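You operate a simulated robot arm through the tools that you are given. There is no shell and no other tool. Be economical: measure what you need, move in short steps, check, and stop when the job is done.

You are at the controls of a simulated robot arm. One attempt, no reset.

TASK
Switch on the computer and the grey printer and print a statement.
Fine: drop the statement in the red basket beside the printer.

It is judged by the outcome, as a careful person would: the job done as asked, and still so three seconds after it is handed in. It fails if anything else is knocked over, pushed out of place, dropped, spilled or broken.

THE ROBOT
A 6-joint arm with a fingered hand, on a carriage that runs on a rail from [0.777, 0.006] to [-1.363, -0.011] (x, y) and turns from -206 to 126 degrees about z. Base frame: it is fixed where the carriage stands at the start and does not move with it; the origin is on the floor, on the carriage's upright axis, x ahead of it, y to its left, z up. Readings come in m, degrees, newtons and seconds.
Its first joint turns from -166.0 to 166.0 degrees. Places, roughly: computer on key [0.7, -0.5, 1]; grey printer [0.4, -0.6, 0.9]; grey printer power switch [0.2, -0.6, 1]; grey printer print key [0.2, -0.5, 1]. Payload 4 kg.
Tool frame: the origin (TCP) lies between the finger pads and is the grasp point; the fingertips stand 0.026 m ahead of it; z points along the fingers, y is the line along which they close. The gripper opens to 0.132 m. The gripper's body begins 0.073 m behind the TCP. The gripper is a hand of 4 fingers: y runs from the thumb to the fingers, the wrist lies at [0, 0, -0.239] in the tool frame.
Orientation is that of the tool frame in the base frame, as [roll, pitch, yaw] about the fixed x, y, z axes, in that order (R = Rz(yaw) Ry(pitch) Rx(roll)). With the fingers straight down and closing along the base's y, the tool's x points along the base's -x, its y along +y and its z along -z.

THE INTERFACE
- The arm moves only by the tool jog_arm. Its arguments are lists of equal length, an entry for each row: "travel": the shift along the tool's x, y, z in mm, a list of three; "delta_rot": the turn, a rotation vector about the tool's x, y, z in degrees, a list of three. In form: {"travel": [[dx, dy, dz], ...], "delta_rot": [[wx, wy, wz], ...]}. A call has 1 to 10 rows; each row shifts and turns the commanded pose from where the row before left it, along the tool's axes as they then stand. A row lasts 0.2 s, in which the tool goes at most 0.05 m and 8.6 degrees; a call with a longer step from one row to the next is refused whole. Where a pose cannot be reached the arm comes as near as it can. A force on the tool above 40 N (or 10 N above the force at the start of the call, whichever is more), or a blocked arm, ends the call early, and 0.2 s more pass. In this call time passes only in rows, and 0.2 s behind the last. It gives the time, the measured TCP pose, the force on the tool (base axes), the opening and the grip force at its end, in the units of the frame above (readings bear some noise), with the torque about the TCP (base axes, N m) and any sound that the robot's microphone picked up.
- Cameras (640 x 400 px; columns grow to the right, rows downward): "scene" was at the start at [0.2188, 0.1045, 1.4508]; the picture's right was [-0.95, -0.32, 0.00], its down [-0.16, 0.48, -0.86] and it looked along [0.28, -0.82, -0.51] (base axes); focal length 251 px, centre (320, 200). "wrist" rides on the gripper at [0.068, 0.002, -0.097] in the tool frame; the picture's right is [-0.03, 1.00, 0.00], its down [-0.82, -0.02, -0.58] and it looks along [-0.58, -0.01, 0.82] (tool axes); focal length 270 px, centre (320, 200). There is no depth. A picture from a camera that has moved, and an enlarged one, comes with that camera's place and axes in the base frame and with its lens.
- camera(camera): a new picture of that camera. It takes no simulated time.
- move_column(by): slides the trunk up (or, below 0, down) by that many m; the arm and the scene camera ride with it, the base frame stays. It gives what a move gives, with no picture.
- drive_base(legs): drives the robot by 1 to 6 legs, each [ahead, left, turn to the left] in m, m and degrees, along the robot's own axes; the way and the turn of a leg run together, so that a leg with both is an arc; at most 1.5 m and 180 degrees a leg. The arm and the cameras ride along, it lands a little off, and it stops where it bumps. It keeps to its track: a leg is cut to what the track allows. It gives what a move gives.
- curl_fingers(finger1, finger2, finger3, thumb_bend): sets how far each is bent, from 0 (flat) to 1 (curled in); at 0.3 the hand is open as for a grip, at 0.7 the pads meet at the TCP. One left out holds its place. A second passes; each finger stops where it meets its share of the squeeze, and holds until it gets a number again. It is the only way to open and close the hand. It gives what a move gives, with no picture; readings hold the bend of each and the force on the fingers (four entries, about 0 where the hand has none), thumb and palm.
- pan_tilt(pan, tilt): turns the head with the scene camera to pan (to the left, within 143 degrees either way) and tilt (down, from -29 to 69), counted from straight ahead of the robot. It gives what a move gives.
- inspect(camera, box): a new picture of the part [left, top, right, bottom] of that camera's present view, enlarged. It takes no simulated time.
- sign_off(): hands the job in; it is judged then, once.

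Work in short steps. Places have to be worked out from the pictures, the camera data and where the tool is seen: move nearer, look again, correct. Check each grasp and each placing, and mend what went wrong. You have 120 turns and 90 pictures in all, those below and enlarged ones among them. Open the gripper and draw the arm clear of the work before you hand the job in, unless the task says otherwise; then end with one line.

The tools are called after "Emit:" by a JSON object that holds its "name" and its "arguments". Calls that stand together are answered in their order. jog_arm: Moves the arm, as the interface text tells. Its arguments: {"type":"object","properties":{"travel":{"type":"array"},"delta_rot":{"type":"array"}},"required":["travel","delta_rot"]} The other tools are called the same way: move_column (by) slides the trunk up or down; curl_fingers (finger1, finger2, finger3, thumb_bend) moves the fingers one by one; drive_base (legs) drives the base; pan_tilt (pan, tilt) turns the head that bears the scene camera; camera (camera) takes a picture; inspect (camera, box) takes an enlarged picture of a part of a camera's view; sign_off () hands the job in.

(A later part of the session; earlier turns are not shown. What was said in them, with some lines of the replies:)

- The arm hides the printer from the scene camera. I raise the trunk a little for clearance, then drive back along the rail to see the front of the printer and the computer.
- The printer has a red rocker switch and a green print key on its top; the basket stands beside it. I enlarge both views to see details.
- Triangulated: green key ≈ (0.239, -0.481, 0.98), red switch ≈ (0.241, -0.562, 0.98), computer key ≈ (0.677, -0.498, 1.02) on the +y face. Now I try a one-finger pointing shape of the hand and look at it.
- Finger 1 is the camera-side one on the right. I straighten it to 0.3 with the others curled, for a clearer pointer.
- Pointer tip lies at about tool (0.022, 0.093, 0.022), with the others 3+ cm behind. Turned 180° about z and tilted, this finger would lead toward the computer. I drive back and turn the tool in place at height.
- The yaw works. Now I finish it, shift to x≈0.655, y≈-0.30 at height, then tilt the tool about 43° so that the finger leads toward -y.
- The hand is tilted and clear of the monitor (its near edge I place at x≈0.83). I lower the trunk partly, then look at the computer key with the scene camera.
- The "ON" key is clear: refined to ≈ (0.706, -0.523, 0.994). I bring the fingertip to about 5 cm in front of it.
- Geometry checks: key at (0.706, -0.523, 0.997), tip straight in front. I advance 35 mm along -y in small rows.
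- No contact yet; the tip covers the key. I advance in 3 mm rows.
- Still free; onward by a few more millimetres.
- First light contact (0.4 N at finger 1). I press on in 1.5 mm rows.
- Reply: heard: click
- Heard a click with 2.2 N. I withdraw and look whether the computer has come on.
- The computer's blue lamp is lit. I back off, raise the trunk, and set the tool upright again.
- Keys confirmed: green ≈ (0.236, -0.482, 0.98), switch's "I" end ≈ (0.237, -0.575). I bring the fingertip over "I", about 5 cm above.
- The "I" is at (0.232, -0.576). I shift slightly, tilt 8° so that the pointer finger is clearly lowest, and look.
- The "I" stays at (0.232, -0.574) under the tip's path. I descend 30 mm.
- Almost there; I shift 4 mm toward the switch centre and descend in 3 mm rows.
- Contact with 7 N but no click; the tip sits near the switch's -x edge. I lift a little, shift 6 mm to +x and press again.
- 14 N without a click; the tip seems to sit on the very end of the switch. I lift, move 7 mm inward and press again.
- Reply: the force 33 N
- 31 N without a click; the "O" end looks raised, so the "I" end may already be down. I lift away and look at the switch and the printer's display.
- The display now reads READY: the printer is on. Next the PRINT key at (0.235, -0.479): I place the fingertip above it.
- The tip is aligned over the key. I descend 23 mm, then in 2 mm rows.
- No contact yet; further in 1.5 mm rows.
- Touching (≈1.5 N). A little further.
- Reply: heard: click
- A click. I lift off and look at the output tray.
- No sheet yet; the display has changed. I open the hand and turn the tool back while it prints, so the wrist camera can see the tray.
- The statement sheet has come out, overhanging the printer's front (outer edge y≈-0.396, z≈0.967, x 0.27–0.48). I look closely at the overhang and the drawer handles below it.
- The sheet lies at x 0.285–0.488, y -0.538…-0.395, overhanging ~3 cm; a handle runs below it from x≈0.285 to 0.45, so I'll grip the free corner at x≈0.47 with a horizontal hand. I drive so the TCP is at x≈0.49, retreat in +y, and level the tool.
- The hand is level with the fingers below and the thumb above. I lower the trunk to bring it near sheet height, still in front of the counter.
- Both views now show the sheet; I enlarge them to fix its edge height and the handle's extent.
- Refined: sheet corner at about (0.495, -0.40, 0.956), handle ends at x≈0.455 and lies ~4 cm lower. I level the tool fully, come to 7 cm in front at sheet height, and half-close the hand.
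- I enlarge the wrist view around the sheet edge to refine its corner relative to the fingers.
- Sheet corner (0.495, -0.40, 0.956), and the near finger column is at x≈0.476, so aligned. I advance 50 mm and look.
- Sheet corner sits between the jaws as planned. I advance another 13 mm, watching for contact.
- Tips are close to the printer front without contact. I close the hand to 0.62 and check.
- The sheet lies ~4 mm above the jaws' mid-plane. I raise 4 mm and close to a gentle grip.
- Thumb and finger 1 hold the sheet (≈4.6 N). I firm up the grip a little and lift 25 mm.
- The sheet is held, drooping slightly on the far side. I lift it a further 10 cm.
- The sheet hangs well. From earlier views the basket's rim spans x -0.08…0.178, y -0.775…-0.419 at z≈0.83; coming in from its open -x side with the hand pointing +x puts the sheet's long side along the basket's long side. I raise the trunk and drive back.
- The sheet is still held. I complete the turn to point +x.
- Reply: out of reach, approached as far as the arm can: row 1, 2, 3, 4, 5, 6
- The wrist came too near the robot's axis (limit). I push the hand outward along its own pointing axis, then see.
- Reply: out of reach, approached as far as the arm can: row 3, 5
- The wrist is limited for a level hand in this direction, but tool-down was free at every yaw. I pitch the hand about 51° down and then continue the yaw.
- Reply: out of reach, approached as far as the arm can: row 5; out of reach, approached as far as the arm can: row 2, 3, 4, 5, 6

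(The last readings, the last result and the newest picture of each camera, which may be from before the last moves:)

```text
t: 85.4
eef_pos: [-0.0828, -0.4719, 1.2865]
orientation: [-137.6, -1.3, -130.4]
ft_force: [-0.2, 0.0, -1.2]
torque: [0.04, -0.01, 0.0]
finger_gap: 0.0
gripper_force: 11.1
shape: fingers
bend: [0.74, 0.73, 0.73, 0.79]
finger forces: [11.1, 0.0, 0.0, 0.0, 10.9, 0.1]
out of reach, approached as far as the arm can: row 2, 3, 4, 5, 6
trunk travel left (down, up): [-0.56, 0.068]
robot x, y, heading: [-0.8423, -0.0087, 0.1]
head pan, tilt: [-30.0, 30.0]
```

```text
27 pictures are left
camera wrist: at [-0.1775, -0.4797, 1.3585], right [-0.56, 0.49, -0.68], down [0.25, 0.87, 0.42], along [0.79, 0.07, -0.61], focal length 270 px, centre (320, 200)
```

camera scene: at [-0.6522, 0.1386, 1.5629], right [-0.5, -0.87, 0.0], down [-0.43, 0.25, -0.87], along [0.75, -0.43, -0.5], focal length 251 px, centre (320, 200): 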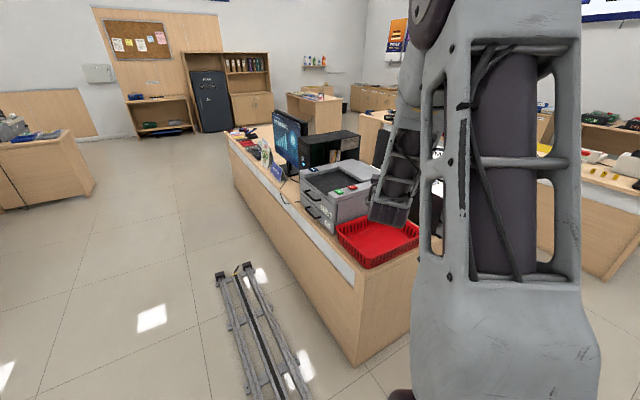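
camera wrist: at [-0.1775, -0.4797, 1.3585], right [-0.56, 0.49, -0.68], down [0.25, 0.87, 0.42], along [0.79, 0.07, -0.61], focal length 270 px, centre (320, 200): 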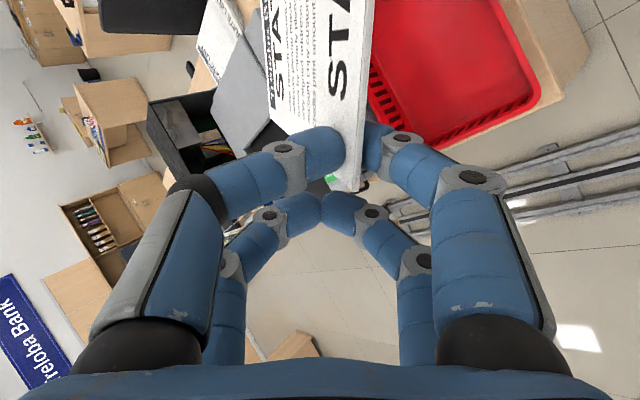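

The last joint is at its stop this way, so I'll use the opposite orientation: hand steep, pointing slightly to -x (yaw 90), sheet's long side along y. I steepen the tilt and turn back the other way at height.

Emit:
{"name": "jog_arm", "arguments": {"travel": [[0, 0, 0], [0, 0, 0], [0, 0, 0], [0, 0, 0], [0, 0, 0], [0, 0, 0], [0, 0, 0], [0, 0, 0], [0, 0, 0], [0, 0, 0]], "delta_rot": [[-6, 0, 0], [-6, 0, 0], [0, 4.2, 7.27], [0, 4.2, 7.27], [0, 4.2, 7.27], [0, 4.2, 7.27], [0, 4.2, 7.27], [0, 4.2, 7.27], [0, 4.2, 7.27], [0, 4.2, 7.27]]}}

Emit:
{"name": "camera", "arguments": {"camera": "wrist"}}

```text
t: 87.6
eef_pos: [-0.0765, -0.4595, 1.2866]
orientation: [-148.7, -0.2, 162.4]
ft_force: [-0.2, -0.5, 0.3]
torque: [0.0, -0.05, -0.02]
finger_gap: 0.0
gripper_force: 11.0
shape: fingers
bend: [0.74, 0.73, 0.73, 0.8]
finger forces: [11.2, 0.1, 0.1, 0.1, 10.9, 0.0]
out of reach, approached as far as the arm can: row 1, 2
trunk travel left (down, up): [-0.56, 0.068]
robot x, y, heading: [-0.8342, -0.0073, 0.1]
head pan, tilt: [-30.0, 30.0]
```

```text
26 pictures are left
camera wrist: at [-0.1259, -0.3896, 1.3664], right [0.28, 0.81, -0.52], down [0.86, 0.02, 0.5], along [0.42, -0.59, -0.69], focal length 270 px, centre (320, 200)
```

wrist: 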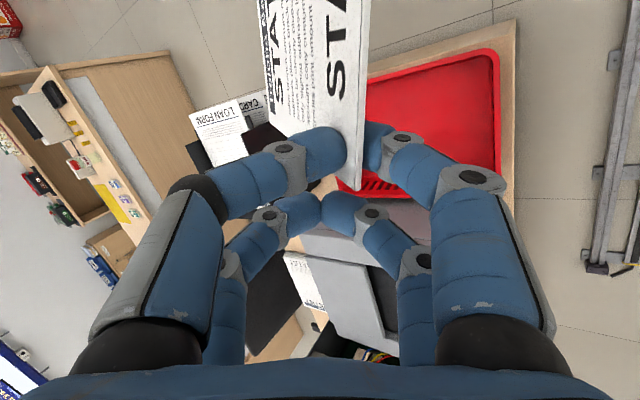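

Working; the sheet is still held. I rotate the remaining 72°.

Emit:
{"name": "jog_arm", "arguments": {"travel": [[0, 0, 0], [0, 0, 0], [0, 0, 0], [0, 0, 0], [0, 0, 0], [0, 0, 0], [0, 0, 0], [0, 0, 0], [0, 0, 0]], "delta_rot": [[0, 4.18, 6.88], [0, 4.18, 6.88], [0, 4.18, 6.88], [0, 4.18, 6.88], [0, 4.18, 6.88], [0, 4.18, 6.88], [0, 4.18, 6.88], [0, 4.18, 6.88], [0, 4.18, 6.88]]}}

Emit:
{"name": "drive_base", "arguments": {"legs": [[0.38, 0, 0]]}}

Emit:
{"name": "camera", "arguments": {"camera": "wrist"}}

```text
t: 89.6
eef_pos: [-0.1408, -0.4205, 1.2551]
orientation: [-148.7, 0.3, 90.0]
ft_force: [0.6, 1.4, 0.3]
torque: [-0.02, 0.02, -0.02]
finger_gap: 0.0
gripper_force: 11.1
shape: fingers
bend: [0.73, 0.73, 0.73, 0.8]
finger forces: [11.3, 0.1, 0.0, 0.0, 11.1, 0.1]
out of reach, approached as far as the arm can: row 4, 5, 6, 7, 8, 9
trunk travel left (down, up): [-0.56, 0.068]
robot x, y, heading: [-0.8386, -0.0067, 0.1]
head pan, tilt: [-30.0, 30.0]
```

```text
t: 92.0
eef_pos: [0.232, -0.4159, 1.2553]
orientation: [-148.6, 0.1, 90.3]
ft_force: [-0.9, 0.2, -1.2]
torque: [-0.04, -0.03, 0.0]
finger_gap: 0.0001
gripper_force: 11.3
shape: fingers
bend: [0.73, 0.73, 0.73, 0.8]
finger forces: [11.3, 0.0, 0.1, 0.1, 11.1, 0.1]
trunk travel left (down, up): [-0.56, 0.068]
robot x, y, heading: [-0.4701, -0.0024, 0.3]
head pan, tilt: [-30.0, 30.0]
```

```text
25 pictures are left
camera wrist: at [0.2834, -0.346, 1.336], right [0.85, -0.02, -0.52], down [0.29, -0.81, 0.51], along [-0.43, -0.58, -0.69], focal length 270 px, centre (320, 200)
```

wrist: 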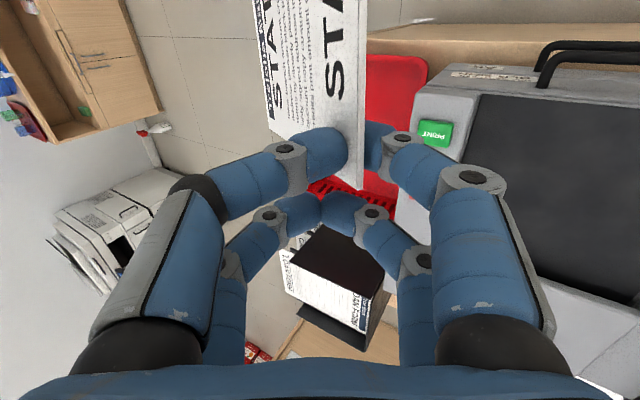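

Yaw 90 is reached, sheet along y. I drive a bit forward and shift the hand over the basket at height.

Emit:
{"name": "drive_base", "arguments": {"legs": [[0.14, 0, 0]]}}

Emit:
{"name": "jog_arm", "arguments": {"travel": [[-28.9, -29.6, 18], [-28.9, -29.6, 18], [-28.9, -29.6, 18], [-28.9, -29.6, 18], [-28.9, -29.6, 18], [-28.9, -29.6, 18], [-28.9, -29.6, 18], [-28.9, -29.6, 18], [-28.9, -29.6, 18]], "delta_rot": [[0, 0, 0], [0, 0, 0], [0, 0, 0], [0, 0, 0], [0, 0, 0], [0, 0, 0], [0, 0, 0], [0, 0, 0], [0, 0, 0]]}}

Emit:
{"name": "camera", "arguments": {"camera": "wrist"}}

Emit:
{"name": "pan_tilt", "arguments": {"pan": -60, "tilt": 30}}

Emit:
{"name": "camera", "arguments": {"camera": "scene"}}

```text
t: 93.3
eef_pos: [0.3711, -0.414, 1.2548]
orientation: [-148.7, 0.1, 90.4]
ft_force: [-0.2, 0.2, -0.4]
torque: [-0.02, -0.04, 0.0]
finger_gap: 0.0
gripper_force: 11.4
shape: fingers
bend: [0.73, 0.73, 0.73, 0.8]
finger forces: [11.4, 0.0, 0.0, 0.0, 11.1, 0.1]
trunk travel left (down, up): [-0.56, 0.068]
robot x, y, heading: [-0.3244, -0.0012, 0.1]
head pan, tilt: [-30.0, 30.0]
```

```text
t: 95.3
eef_pos: [0.0595, -0.676, 1.2565]
orientation: [-148.6, 0.1, 90.3]
ft_force: [0.1, 0.7, 0.1]
torque: [-0.05, 0.02, 0.0]
finger_gap: 0.0
gripper_force: 11.3
shape: fingers
bend: [0.73, 0.73, 0.73, 0.8]
finger forces: [11.5, 0.0, 0.1, 0.0, 11.1, 0.0]
trunk travel left (down, up): [-0.56, 0.068]
robot x, y, heading: [-0.3271, -0.0038, 0.1]
head pan, tilt: [-30.0, 30.0]
```

```text
24 pictures are left
camera wrist: at [0.1114, -0.6075, 1.3364], right [0.85, -0.02, -0.52], down [0.29, -0.81, 0.51], along [-0.43, -0.58, -0.69], focal length 270 px, centre (320, 200)
```

wrist: 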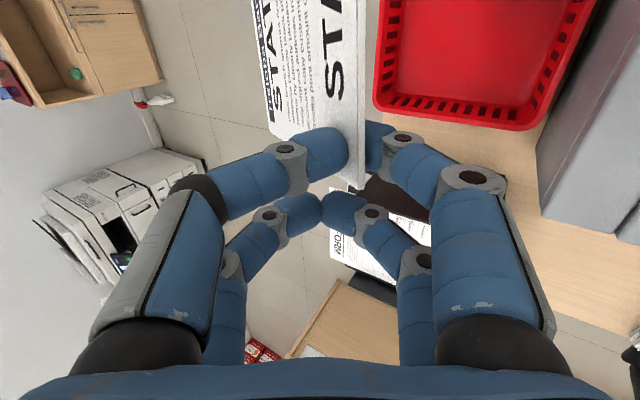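

```text
t: 96.3
eef_pos: [0.0603, -0.6771, 1.2555]
orientation: [-148.8, 0.1, 90.3]
ft_force: [-0.5, 0.6, -0.3]
torque: [-0.06, -0.01, 0.0]
finger_gap: 0.0
gripper_force: 11.6
shape: fingers
bend: [0.73, 0.73, 0.73, 0.8]
finger forces: [11.5, 0.0, 0.0, 0.1, 11.2, 0.0]
trunk travel left (down, up): [-0.56, 0.068]
robot x, y, heading: [-0.326, -0.0031, 0.4]
head pan, tilt: [-60.0, 30.0]
```

```text
23 pictures are left
camera scene: at [-0.1738, 0.11, 1.5629], right [-0.86, -0.51, 0.0], down [-0.25, 0.43, -0.87], along [0.44, -0.75, -0.5], focal length 251 px, centre (320, 200)
```

scene: 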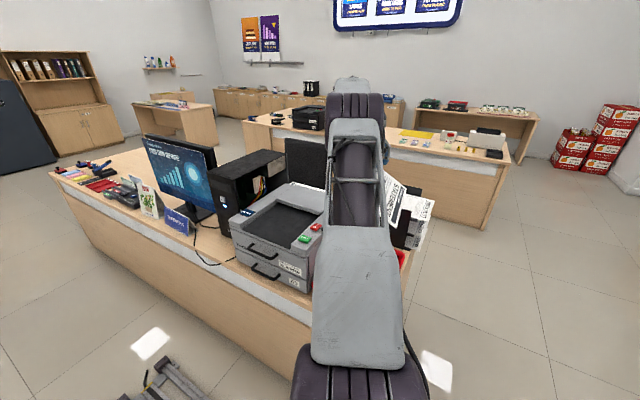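

Basket rim re-measured: x -0.075…0.181, far edge y -0.765. I center the sheet above it and lower with the trunk to z≈1.0.

Emit:
{"name": "jog_arm", "arguments": {"travel": [[-24, -14.5, 8.8]], "delta_rot": [[0, 0, 0]]}}

Emit:
{"name": "move_column", "arguments": {"by": -0.25}}

Emit:
{"name": "camera", "arguments": {"camera": "wrist"}}

Emit:
{"name": "pan_tilt", "arguments": {"pan": -65, "tilt": 35}}

Emit:
{"name": "camera", "arguments": {"camera": "scene"}}

```text
t: 96.7
eef_pos: [0.0443, -0.7002, 1.254]
orientation: [-148.7, 0.2, 90.2]
ft_force: [0.7, 0.7, -0.2]
torque: [-0.04, -0.04, 0.01]
finger_gap: 0.0001
gripper_force: 11.6
shape: fingers
bend: [0.73, 0.73, 0.73, 0.8]
finger forces: [11.5, 0.0, 0.0, 0.0, 11.2, 0.0]
trunk travel left (down, up): [-0.56, 0.068]
robot x, y, heading: [-0.3279, -0.0009, 0.2]
head pan, tilt: [-60.0, 30.0]
```

```text
t: 99.3
eef_pos: [0.0426, -0.6996, 1.0074]
orientation: [-148.7, 0.3, 90.3]
ft_force: [0.3, 1.1, 0.7]
torque: [-0.01, 0.01, 0.01]
finger_gap: 0.0002
gripper_force: 11.3
shape: fingers
bend: [0.73, 0.73, 0.73, 0.8]
finger forces: [11.5, 0.0, 0.0, 0.0, 11.3, 0.1]
trunk travel left (down, up): [-0.31, 0.318]
robot x, y, heading: [-0.3249, -0.003, 0.2]
head pan, tilt: [-60.0, 30.0]
```

```text
22 pictures are left
camera wrist: at [0.0949, -0.6306, 1.0868], right [0.85, -0.02, -0.52], down [0.29, -0.81, 0.51], along [-0.43, -0.58, -0.69], focal length 270 px, centre (320, 200)
```

wrist: 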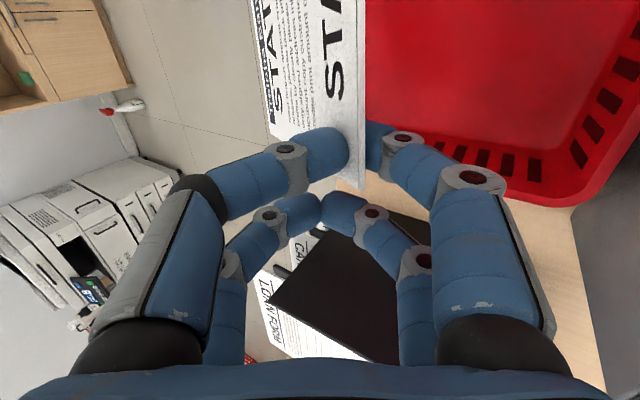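

```text
t: 99.9
eef_pos: [0.0443, -0.7004, 1.0052]
orientation: [-148.7, 0.1, 90.3]
ft_force: [0.1, 0.1, -0.6]
torque: [-0.06, 0.01, 0.03]
finger_gap: 0.0
gripper_force: 11.6
shape: fingers
bend: [0.73, 0.73, 0.73, 0.8]
finger forces: [11.5, 0.1, 0.1, 0.0, 11.4, 0.1]
trunk travel left (down, up): [-0.31, 0.318]
robot x, y, heading: [-0.3272, 0.001, 0.2]
head pan, tilt: [-65.0, 35.0]
```

```text
21 pictures are left
camera scene: at [-0.0504, 0.1091, 1.3048], right [-0.9, -0.43, 0.0], down [-0.25, 0.52, -0.82], along [0.35, -0.74, -0.57], focal length 251 px, centre (320, 200)
```

scene: 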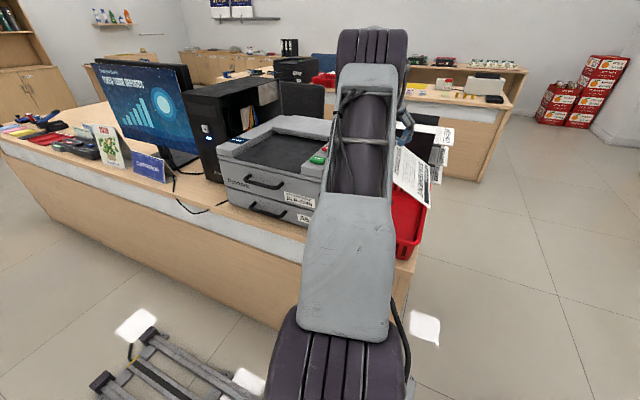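

I enlarge the scene view to check the hand's clearance to the forms box and where the sheet hangs relative to the basket.

Emit:
{"name": "inspect", "arguments": {"camera": "scene", "box": [360, 80, 480, 270]}}

```text
2.11 times, centred on (420, 175) of scene
camera zoom: at [-0.0504, 0.1091, 1.3048], right [-0.9, -0.43, 0.0], down [-0.25, 0.52, -0.82], along [0.35, -0.74, -0.57], focal length 528 px, centre (110, 253)
```

zoom: 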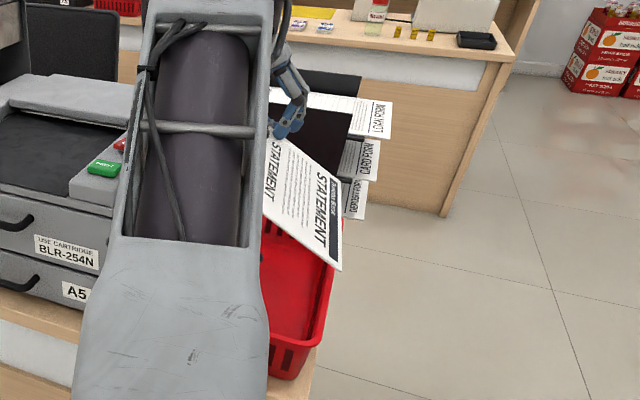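

The sheet sits only ~25° below horizontal (it turned in the grip) and its low edge is too far to -x. I shift 56 mm toward +x and steepen the hand by 16°, then check.

Emit:
{"name": "jog_arm", "arguments": {"travel": [[0, 24, -14.5], [0, 24, -14.5], [0, 0, 0], [0, 0, 0]], "delta_rot": [[0, 0, 0], [0, 0, 0], [-8, 0, 0], [-8, 0, 0]]}}

Emit:
{"name": "inspect", "arguments": {"camera": "scene", "box": [300, 80, 480, 290]}}

Emit:
{"name": "camera", "arguments": {"camera": "wrist"}}

```text
t: 100.9
eef_pos: [0.0994, -0.6999, 1.0059]
orientation: [-164.8, 0.1, 90.3]
ft_force: [0.5, 0.0, -0.2]
torque: [-0.04, 0.04, 0.01]
finger_gap: 0.0
gripper_force: 11.4
shape: fingers
bend: [0.73, 0.73, 0.73, 0.81]
finger forces: [11.5, 0.0, 0.0, 0.0, 11.4, 0.0]
trunk travel left (down, up): [-0.31, 0.318]
robot x, y, heading: [-0.3269, -0.0059, 0.3]
head pan, tilt: [-65.0, 35.0]
```

```text
1.90 times, centred on (390, 185) of scene
camera zoom: at [-0.0502, 0.1091, 1.3047], right [-0.9, -0.43, 0.0], down [-0.25, 0.52, -0.82], along [0.35, -0.74, -0.57], focal length 478 px, centre (187, 229)
```

zoom: 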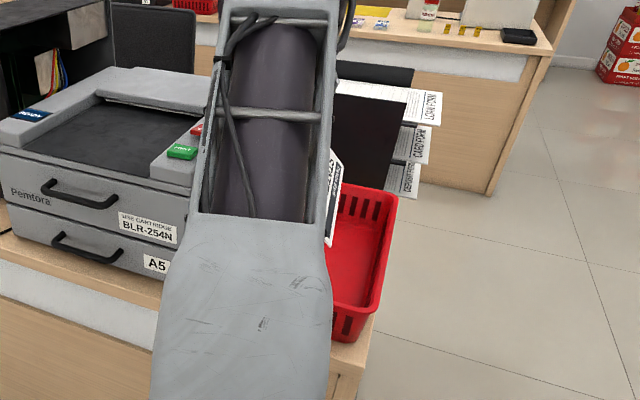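

```text
18 pictures are left
camera wrist: at [0.1261, -0.6302, 1.0978], right [0.96, -0.02, -0.26], down [0.14, -0.81, 0.56], along [-0.23, -0.58, -0.78], focal length 270 px, centre (320, 200)
```

wrist: 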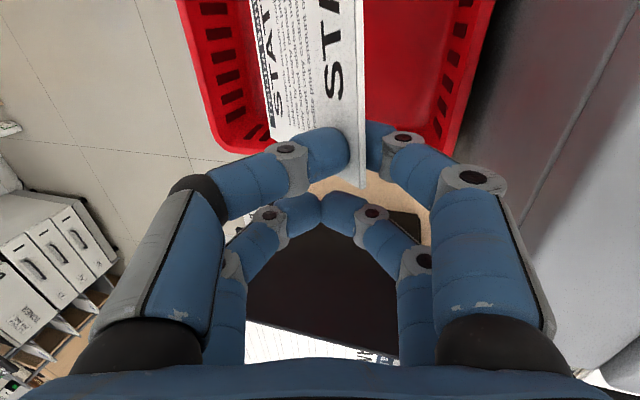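

The sheet is within the basket outline in x, with ~8 cm to the forms box. I lower 7 cm and check for contact.

Emit:
{"name": "move_column", "arguments": {"by": -0.07}}

Emit:
{"name": "camera", "arguments": {"camera": "wrist"}}

Emit:
{"name": "camera", "arguments": {"camera": "scene"}}

```text
t: 102.0
eef_pos: [0.0998, -0.6991, 0.9355]
orientation: [-164.6, 0.2, 90.3]
ft_force: [-0.5, 0.8, -0.1]
torque: [0.01, 0.0, 0.01]
finger_gap: 0.0
gripper_force: 11.4
shape: fingers
bend: [0.73, 0.73, 0.73, 0.81]
finger forces: [11.5, 0.0, 0.1, 0.0, 11.2, 0.0]
trunk travel left (down, up): [-0.24, 0.388]
robot x, y, heading: [-0.3268, -0.0019, 0.1]
head pan, tilt: [-65.0, 35.0]
```

```text
17 pictures are left
camera wrist: at [0.1266, -0.6304, 1.0279], right [0.96, -0.02, -0.26], down [0.14, -0.81, 0.56], along [-0.23, -0.58, -0.78], focal length 270 px, centre (320, 200)
```

wrist: 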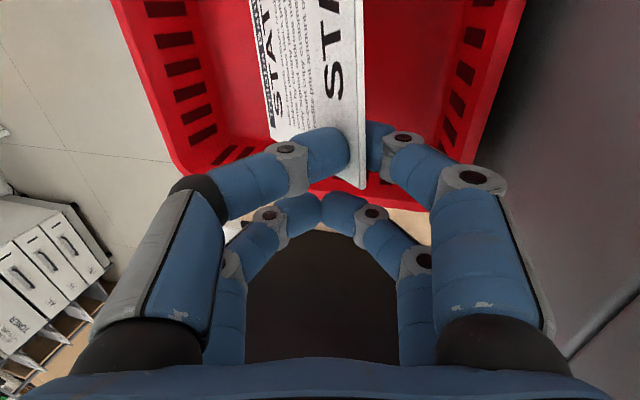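

```text
16 pictures are left
camera scene: at [-0.0415, 0.1092, 1.2351], right [-0.9, -0.43, 0.0], down [-0.25, 0.52, -0.82], along [0.35, -0.74, -0.57], focal length 251 px, centre (320, 200)
```

scene: 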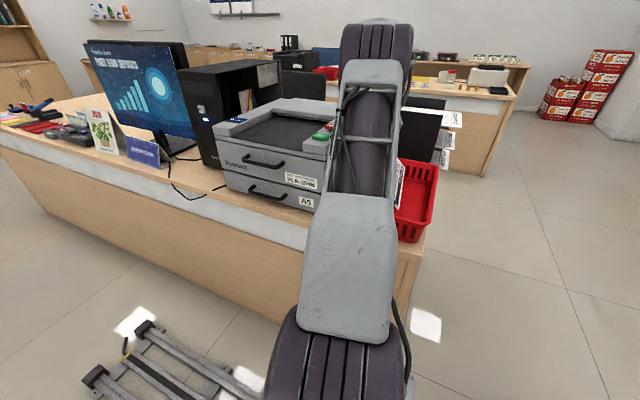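

All inside and untouched. I shift 15 mm away from the printer side and lower 2.5 cm more before releasing.

Emit:
{"name": "jog_arm", "arguments": {"travel": [[0, -14.5, 4], [0, 3.3, 12], [0, 3.3, 12]], "delta_rot": [[0, 0, 0], [0, 0, 0], [0, 0, 0]]}}

Emit:
{"name": "camera", "arguments": {"camera": "wrist"}}

```text
t: 102.8
eef_pos: [0.0841, -0.6994, 0.9104]
orientation: [-164.6, 0.2, 90.2]
ft_force: [0.0, 0.6, 1.2]
torque: [-0.04, -0.01, -0.02]
finger_gap: 0.0
gripper_force: 11.4
shape: fingers
bend: [0.73, 0.73, 0.73, 0.81]
finger forces: [11.5, 0.0, 0.0, 0.0, 11.4, 0.0]
trunk travel left (down, up): [-0.24, 0.388]
robot x, y, heading: [-0.3285, -0.0032, 0.2]
head pan, tilt: [-65.0, 35.0]
```

```text
15 pictures are left
camera wrist: at [0.1115, -0.6309, 1.0024], right [0.96, -0.02, -0.26], down [0.14, -0.81, 0.56], along [-0.23, -0.58, -0.78], focal length 270 px, centre (320, 200)
```

wrist: 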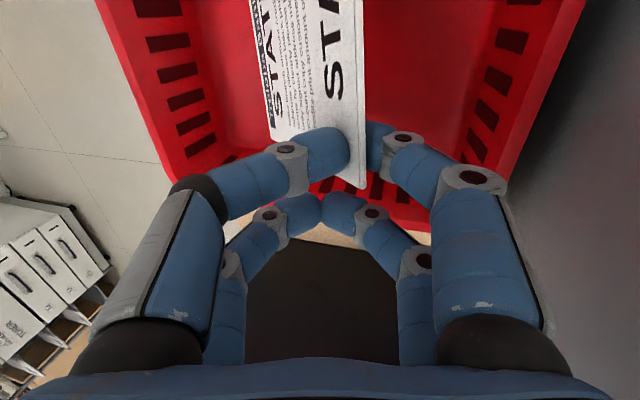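

Good clearances. I release gently by opening all digits to 0.6.

Emit:
{"name": "curl_fingers", "arguments": {"finger1": 0.6, "finger2": 0.6, "finger3": 0.6, "thumb_bend": 0.6}}

Emit:
{"name": "camera", "arguments": {"camera": "wrist"}}

```text
t: 103.8
eef_pos: [0.0851, -0.699, 0.9101]
orientation: [-164.7, 0.1, 90.3]
ft_force: [0.3, 0.3, -0.3]
torque: [0.02, 0.01, 0.01]
finger_gap: 0.0317
gripper_force: 0.1
shape: fingers
bend: [0.6, 0.6, 0.6, 0.6]
finger forces: [0.0, 0.1, 0.1, 0.0, 0.0, 0.0]
trunk travel left (down, up): [-0.24, 0.388]
robot x, y, heading: [-0.3263, -0.0009, 0.1]
head pan, tilt: [-65.0, 35.0]
```

```text
14 pictures are left
camera wrist: at [0.1115, -0.631, 1.0026], right [0.96, -0.02, -0.26], down [0.14, -0.81, 0.56], along [-0.23, -0.58, -0.78], focal length 270 px, centre (320, 200)
```

wrist: 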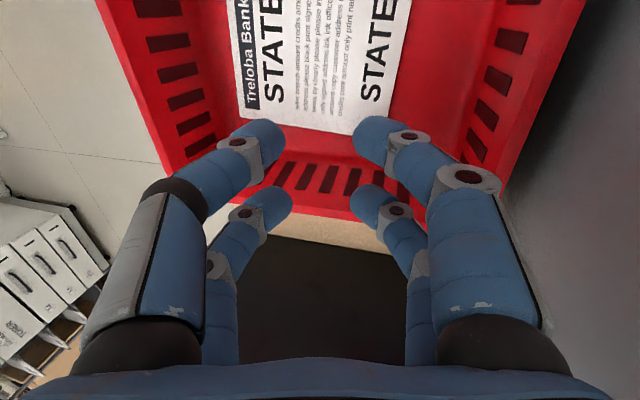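

The sheet lies flat on the basket floor. I raise straight up with the trunk, then drive the robot back clear and check the whole scene.

Emit:
{"name": "move_column", "arguments": {"by": 0.37}}

Emit:
{"name": "drive_base", "arguments": {"legs": [[-0.55, 0, 0]]}}

Emit:
{"name": "curl_fingers", "arguments": {"finger1": 0.3, "finger2": 0.3, "finger3": 0.3, "thumb_bend": 0.3}}

Emit:
{"name": "pan_tilt", "arguments": {"pan": -30, "tilt": 30}}

Emit:
{"name": "camera", "arguments": {"camera": "scene"}}

```text
t: 107.4
eef_pos: [0.0742, -0.6972, 1.2799]
orientation: [-164.7, 0.1, 90.4]
ft_force: [-0.6, 0.7, -1.1]
torque: [0.0, 0.01, 0.01]
finger_gap: 0.0322
gripper_force: 0.1
shape: fingers
bend: [0.6, 0.6, 0.6, 0.6]
finger forces: [0.0, 0.0, 0.0, 0.0, 0.0, 0.1]
trunk travel left (down, up): [-0.61, 0.018]
robot x, y, heading: [-0.3266, 0.0013, 0.4]
head pan, tilt: [-65.0, 35.0]
```

```text
t: 110.5
eef_pos: [-0.4648, -0.701, 1.2796]
orientation: [-164.7, 0.1, 90.6]
ft_force: [0.3, -0.4, -1.4]
torque: [0.0, 0.05, 0.01]
finger_gap: 0.0317
gripper_force: 0.1
shape: fingers
bend: [0.6, 0.6, 0.6, 0.6]
finger forces: [0.0, 0.1, 0.1, 0.0, 0.0, 0.0]
trunk travel left (down, up): [-0.61, 0.018]
robot x, y, heading: [-0.8663, -0.011, 0.6]
head pan, tilt: [-65.0, 35.0]
```

```text
t: 111.5
eef_pos: [-0.4643, -0.6996, 1.2814]
orientation: [-164.7, 0.1, 90.7]
ft_force: [-0.9, -0.4, 0.3]
torque: [-0.01, 0.03, -0.04]
finger_gap: 0.1323
gripper_force: 0.1
shape: fingers
bend: [0.3, 0.3, 0.3, 0.3]
finger forces: [0.0, 0.0, 0.0, 0.0, 0.1, 0.1]
trunk travel left (down, up): [-0.61, 0.018]
robot x, y, heading: [-0.8704, -0.0068, 0.7]
head pan, tilt: [-65.0, 35.0]
```

```text
t: 112.5
eef_pos: [-0.4641, -0.7012, 1.2799]
orientation: [-164.7, 0.2, 90.6]
ft_force: [0.5, 0.2, -0.1]
torque: [0.02, 0.02, -0.03]
finger_gap: 0.1324
gripper_force: 0.0
shape: fingers
bend: [0.3, 0.3, 0.3, 0.3]
finger forces: [0.0, 0.0, 0.1, 0.0, 0.0, 0.0]
trunk travel left (down, up): [-0.61, 0.018]
robot x, y, heading: [-0.864, -0.0073, 0.5]
head pan, tilt: [-30.0, 30.0]
```

```text
13 pictures are left
camera scene: at [-0.7405, 0.1396, 1.6124], right [-0.49, -0.87, 0.0], down [-0.44, 0.24, -0.87], along [0.76, -0.42, -0.5], focal length 251 px, centre (320, 200)
```

scene: 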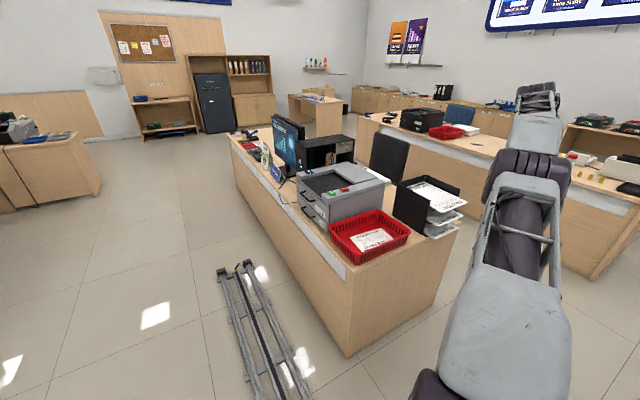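

One last enlarged check of the work area.

Emit:
{"name": "inspect", "arguments": {"camera": "scene", "box": [240, 100, 470, 280]}}

```text
2.22 times, centred on (355, 190) of scene
camera zoom: at [-0.7405, 0.1396, 1.6124], right [-0.49, -0.87, 0.0], down [-0.44, 0.24, -0.87], along [0.76, -0.42, -0.5], focal length 558 px, centre (242, 222)
```

zoom: 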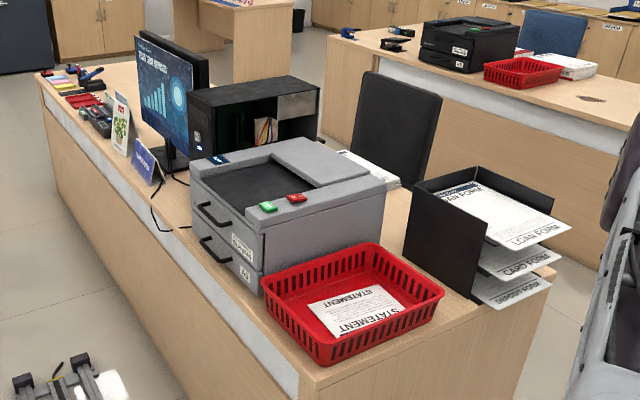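

The statement lies in the red basket, the computer and printer are on, and nothing else has been disturbed. I hand in the job.

Emit:
{"name": "sign_off", "arguments": {}}

```text
The job is handed in.
```

The computer and the grey printer are on, and the printed statement is lying flat in the red basket beside the printer; nothing else was moved.
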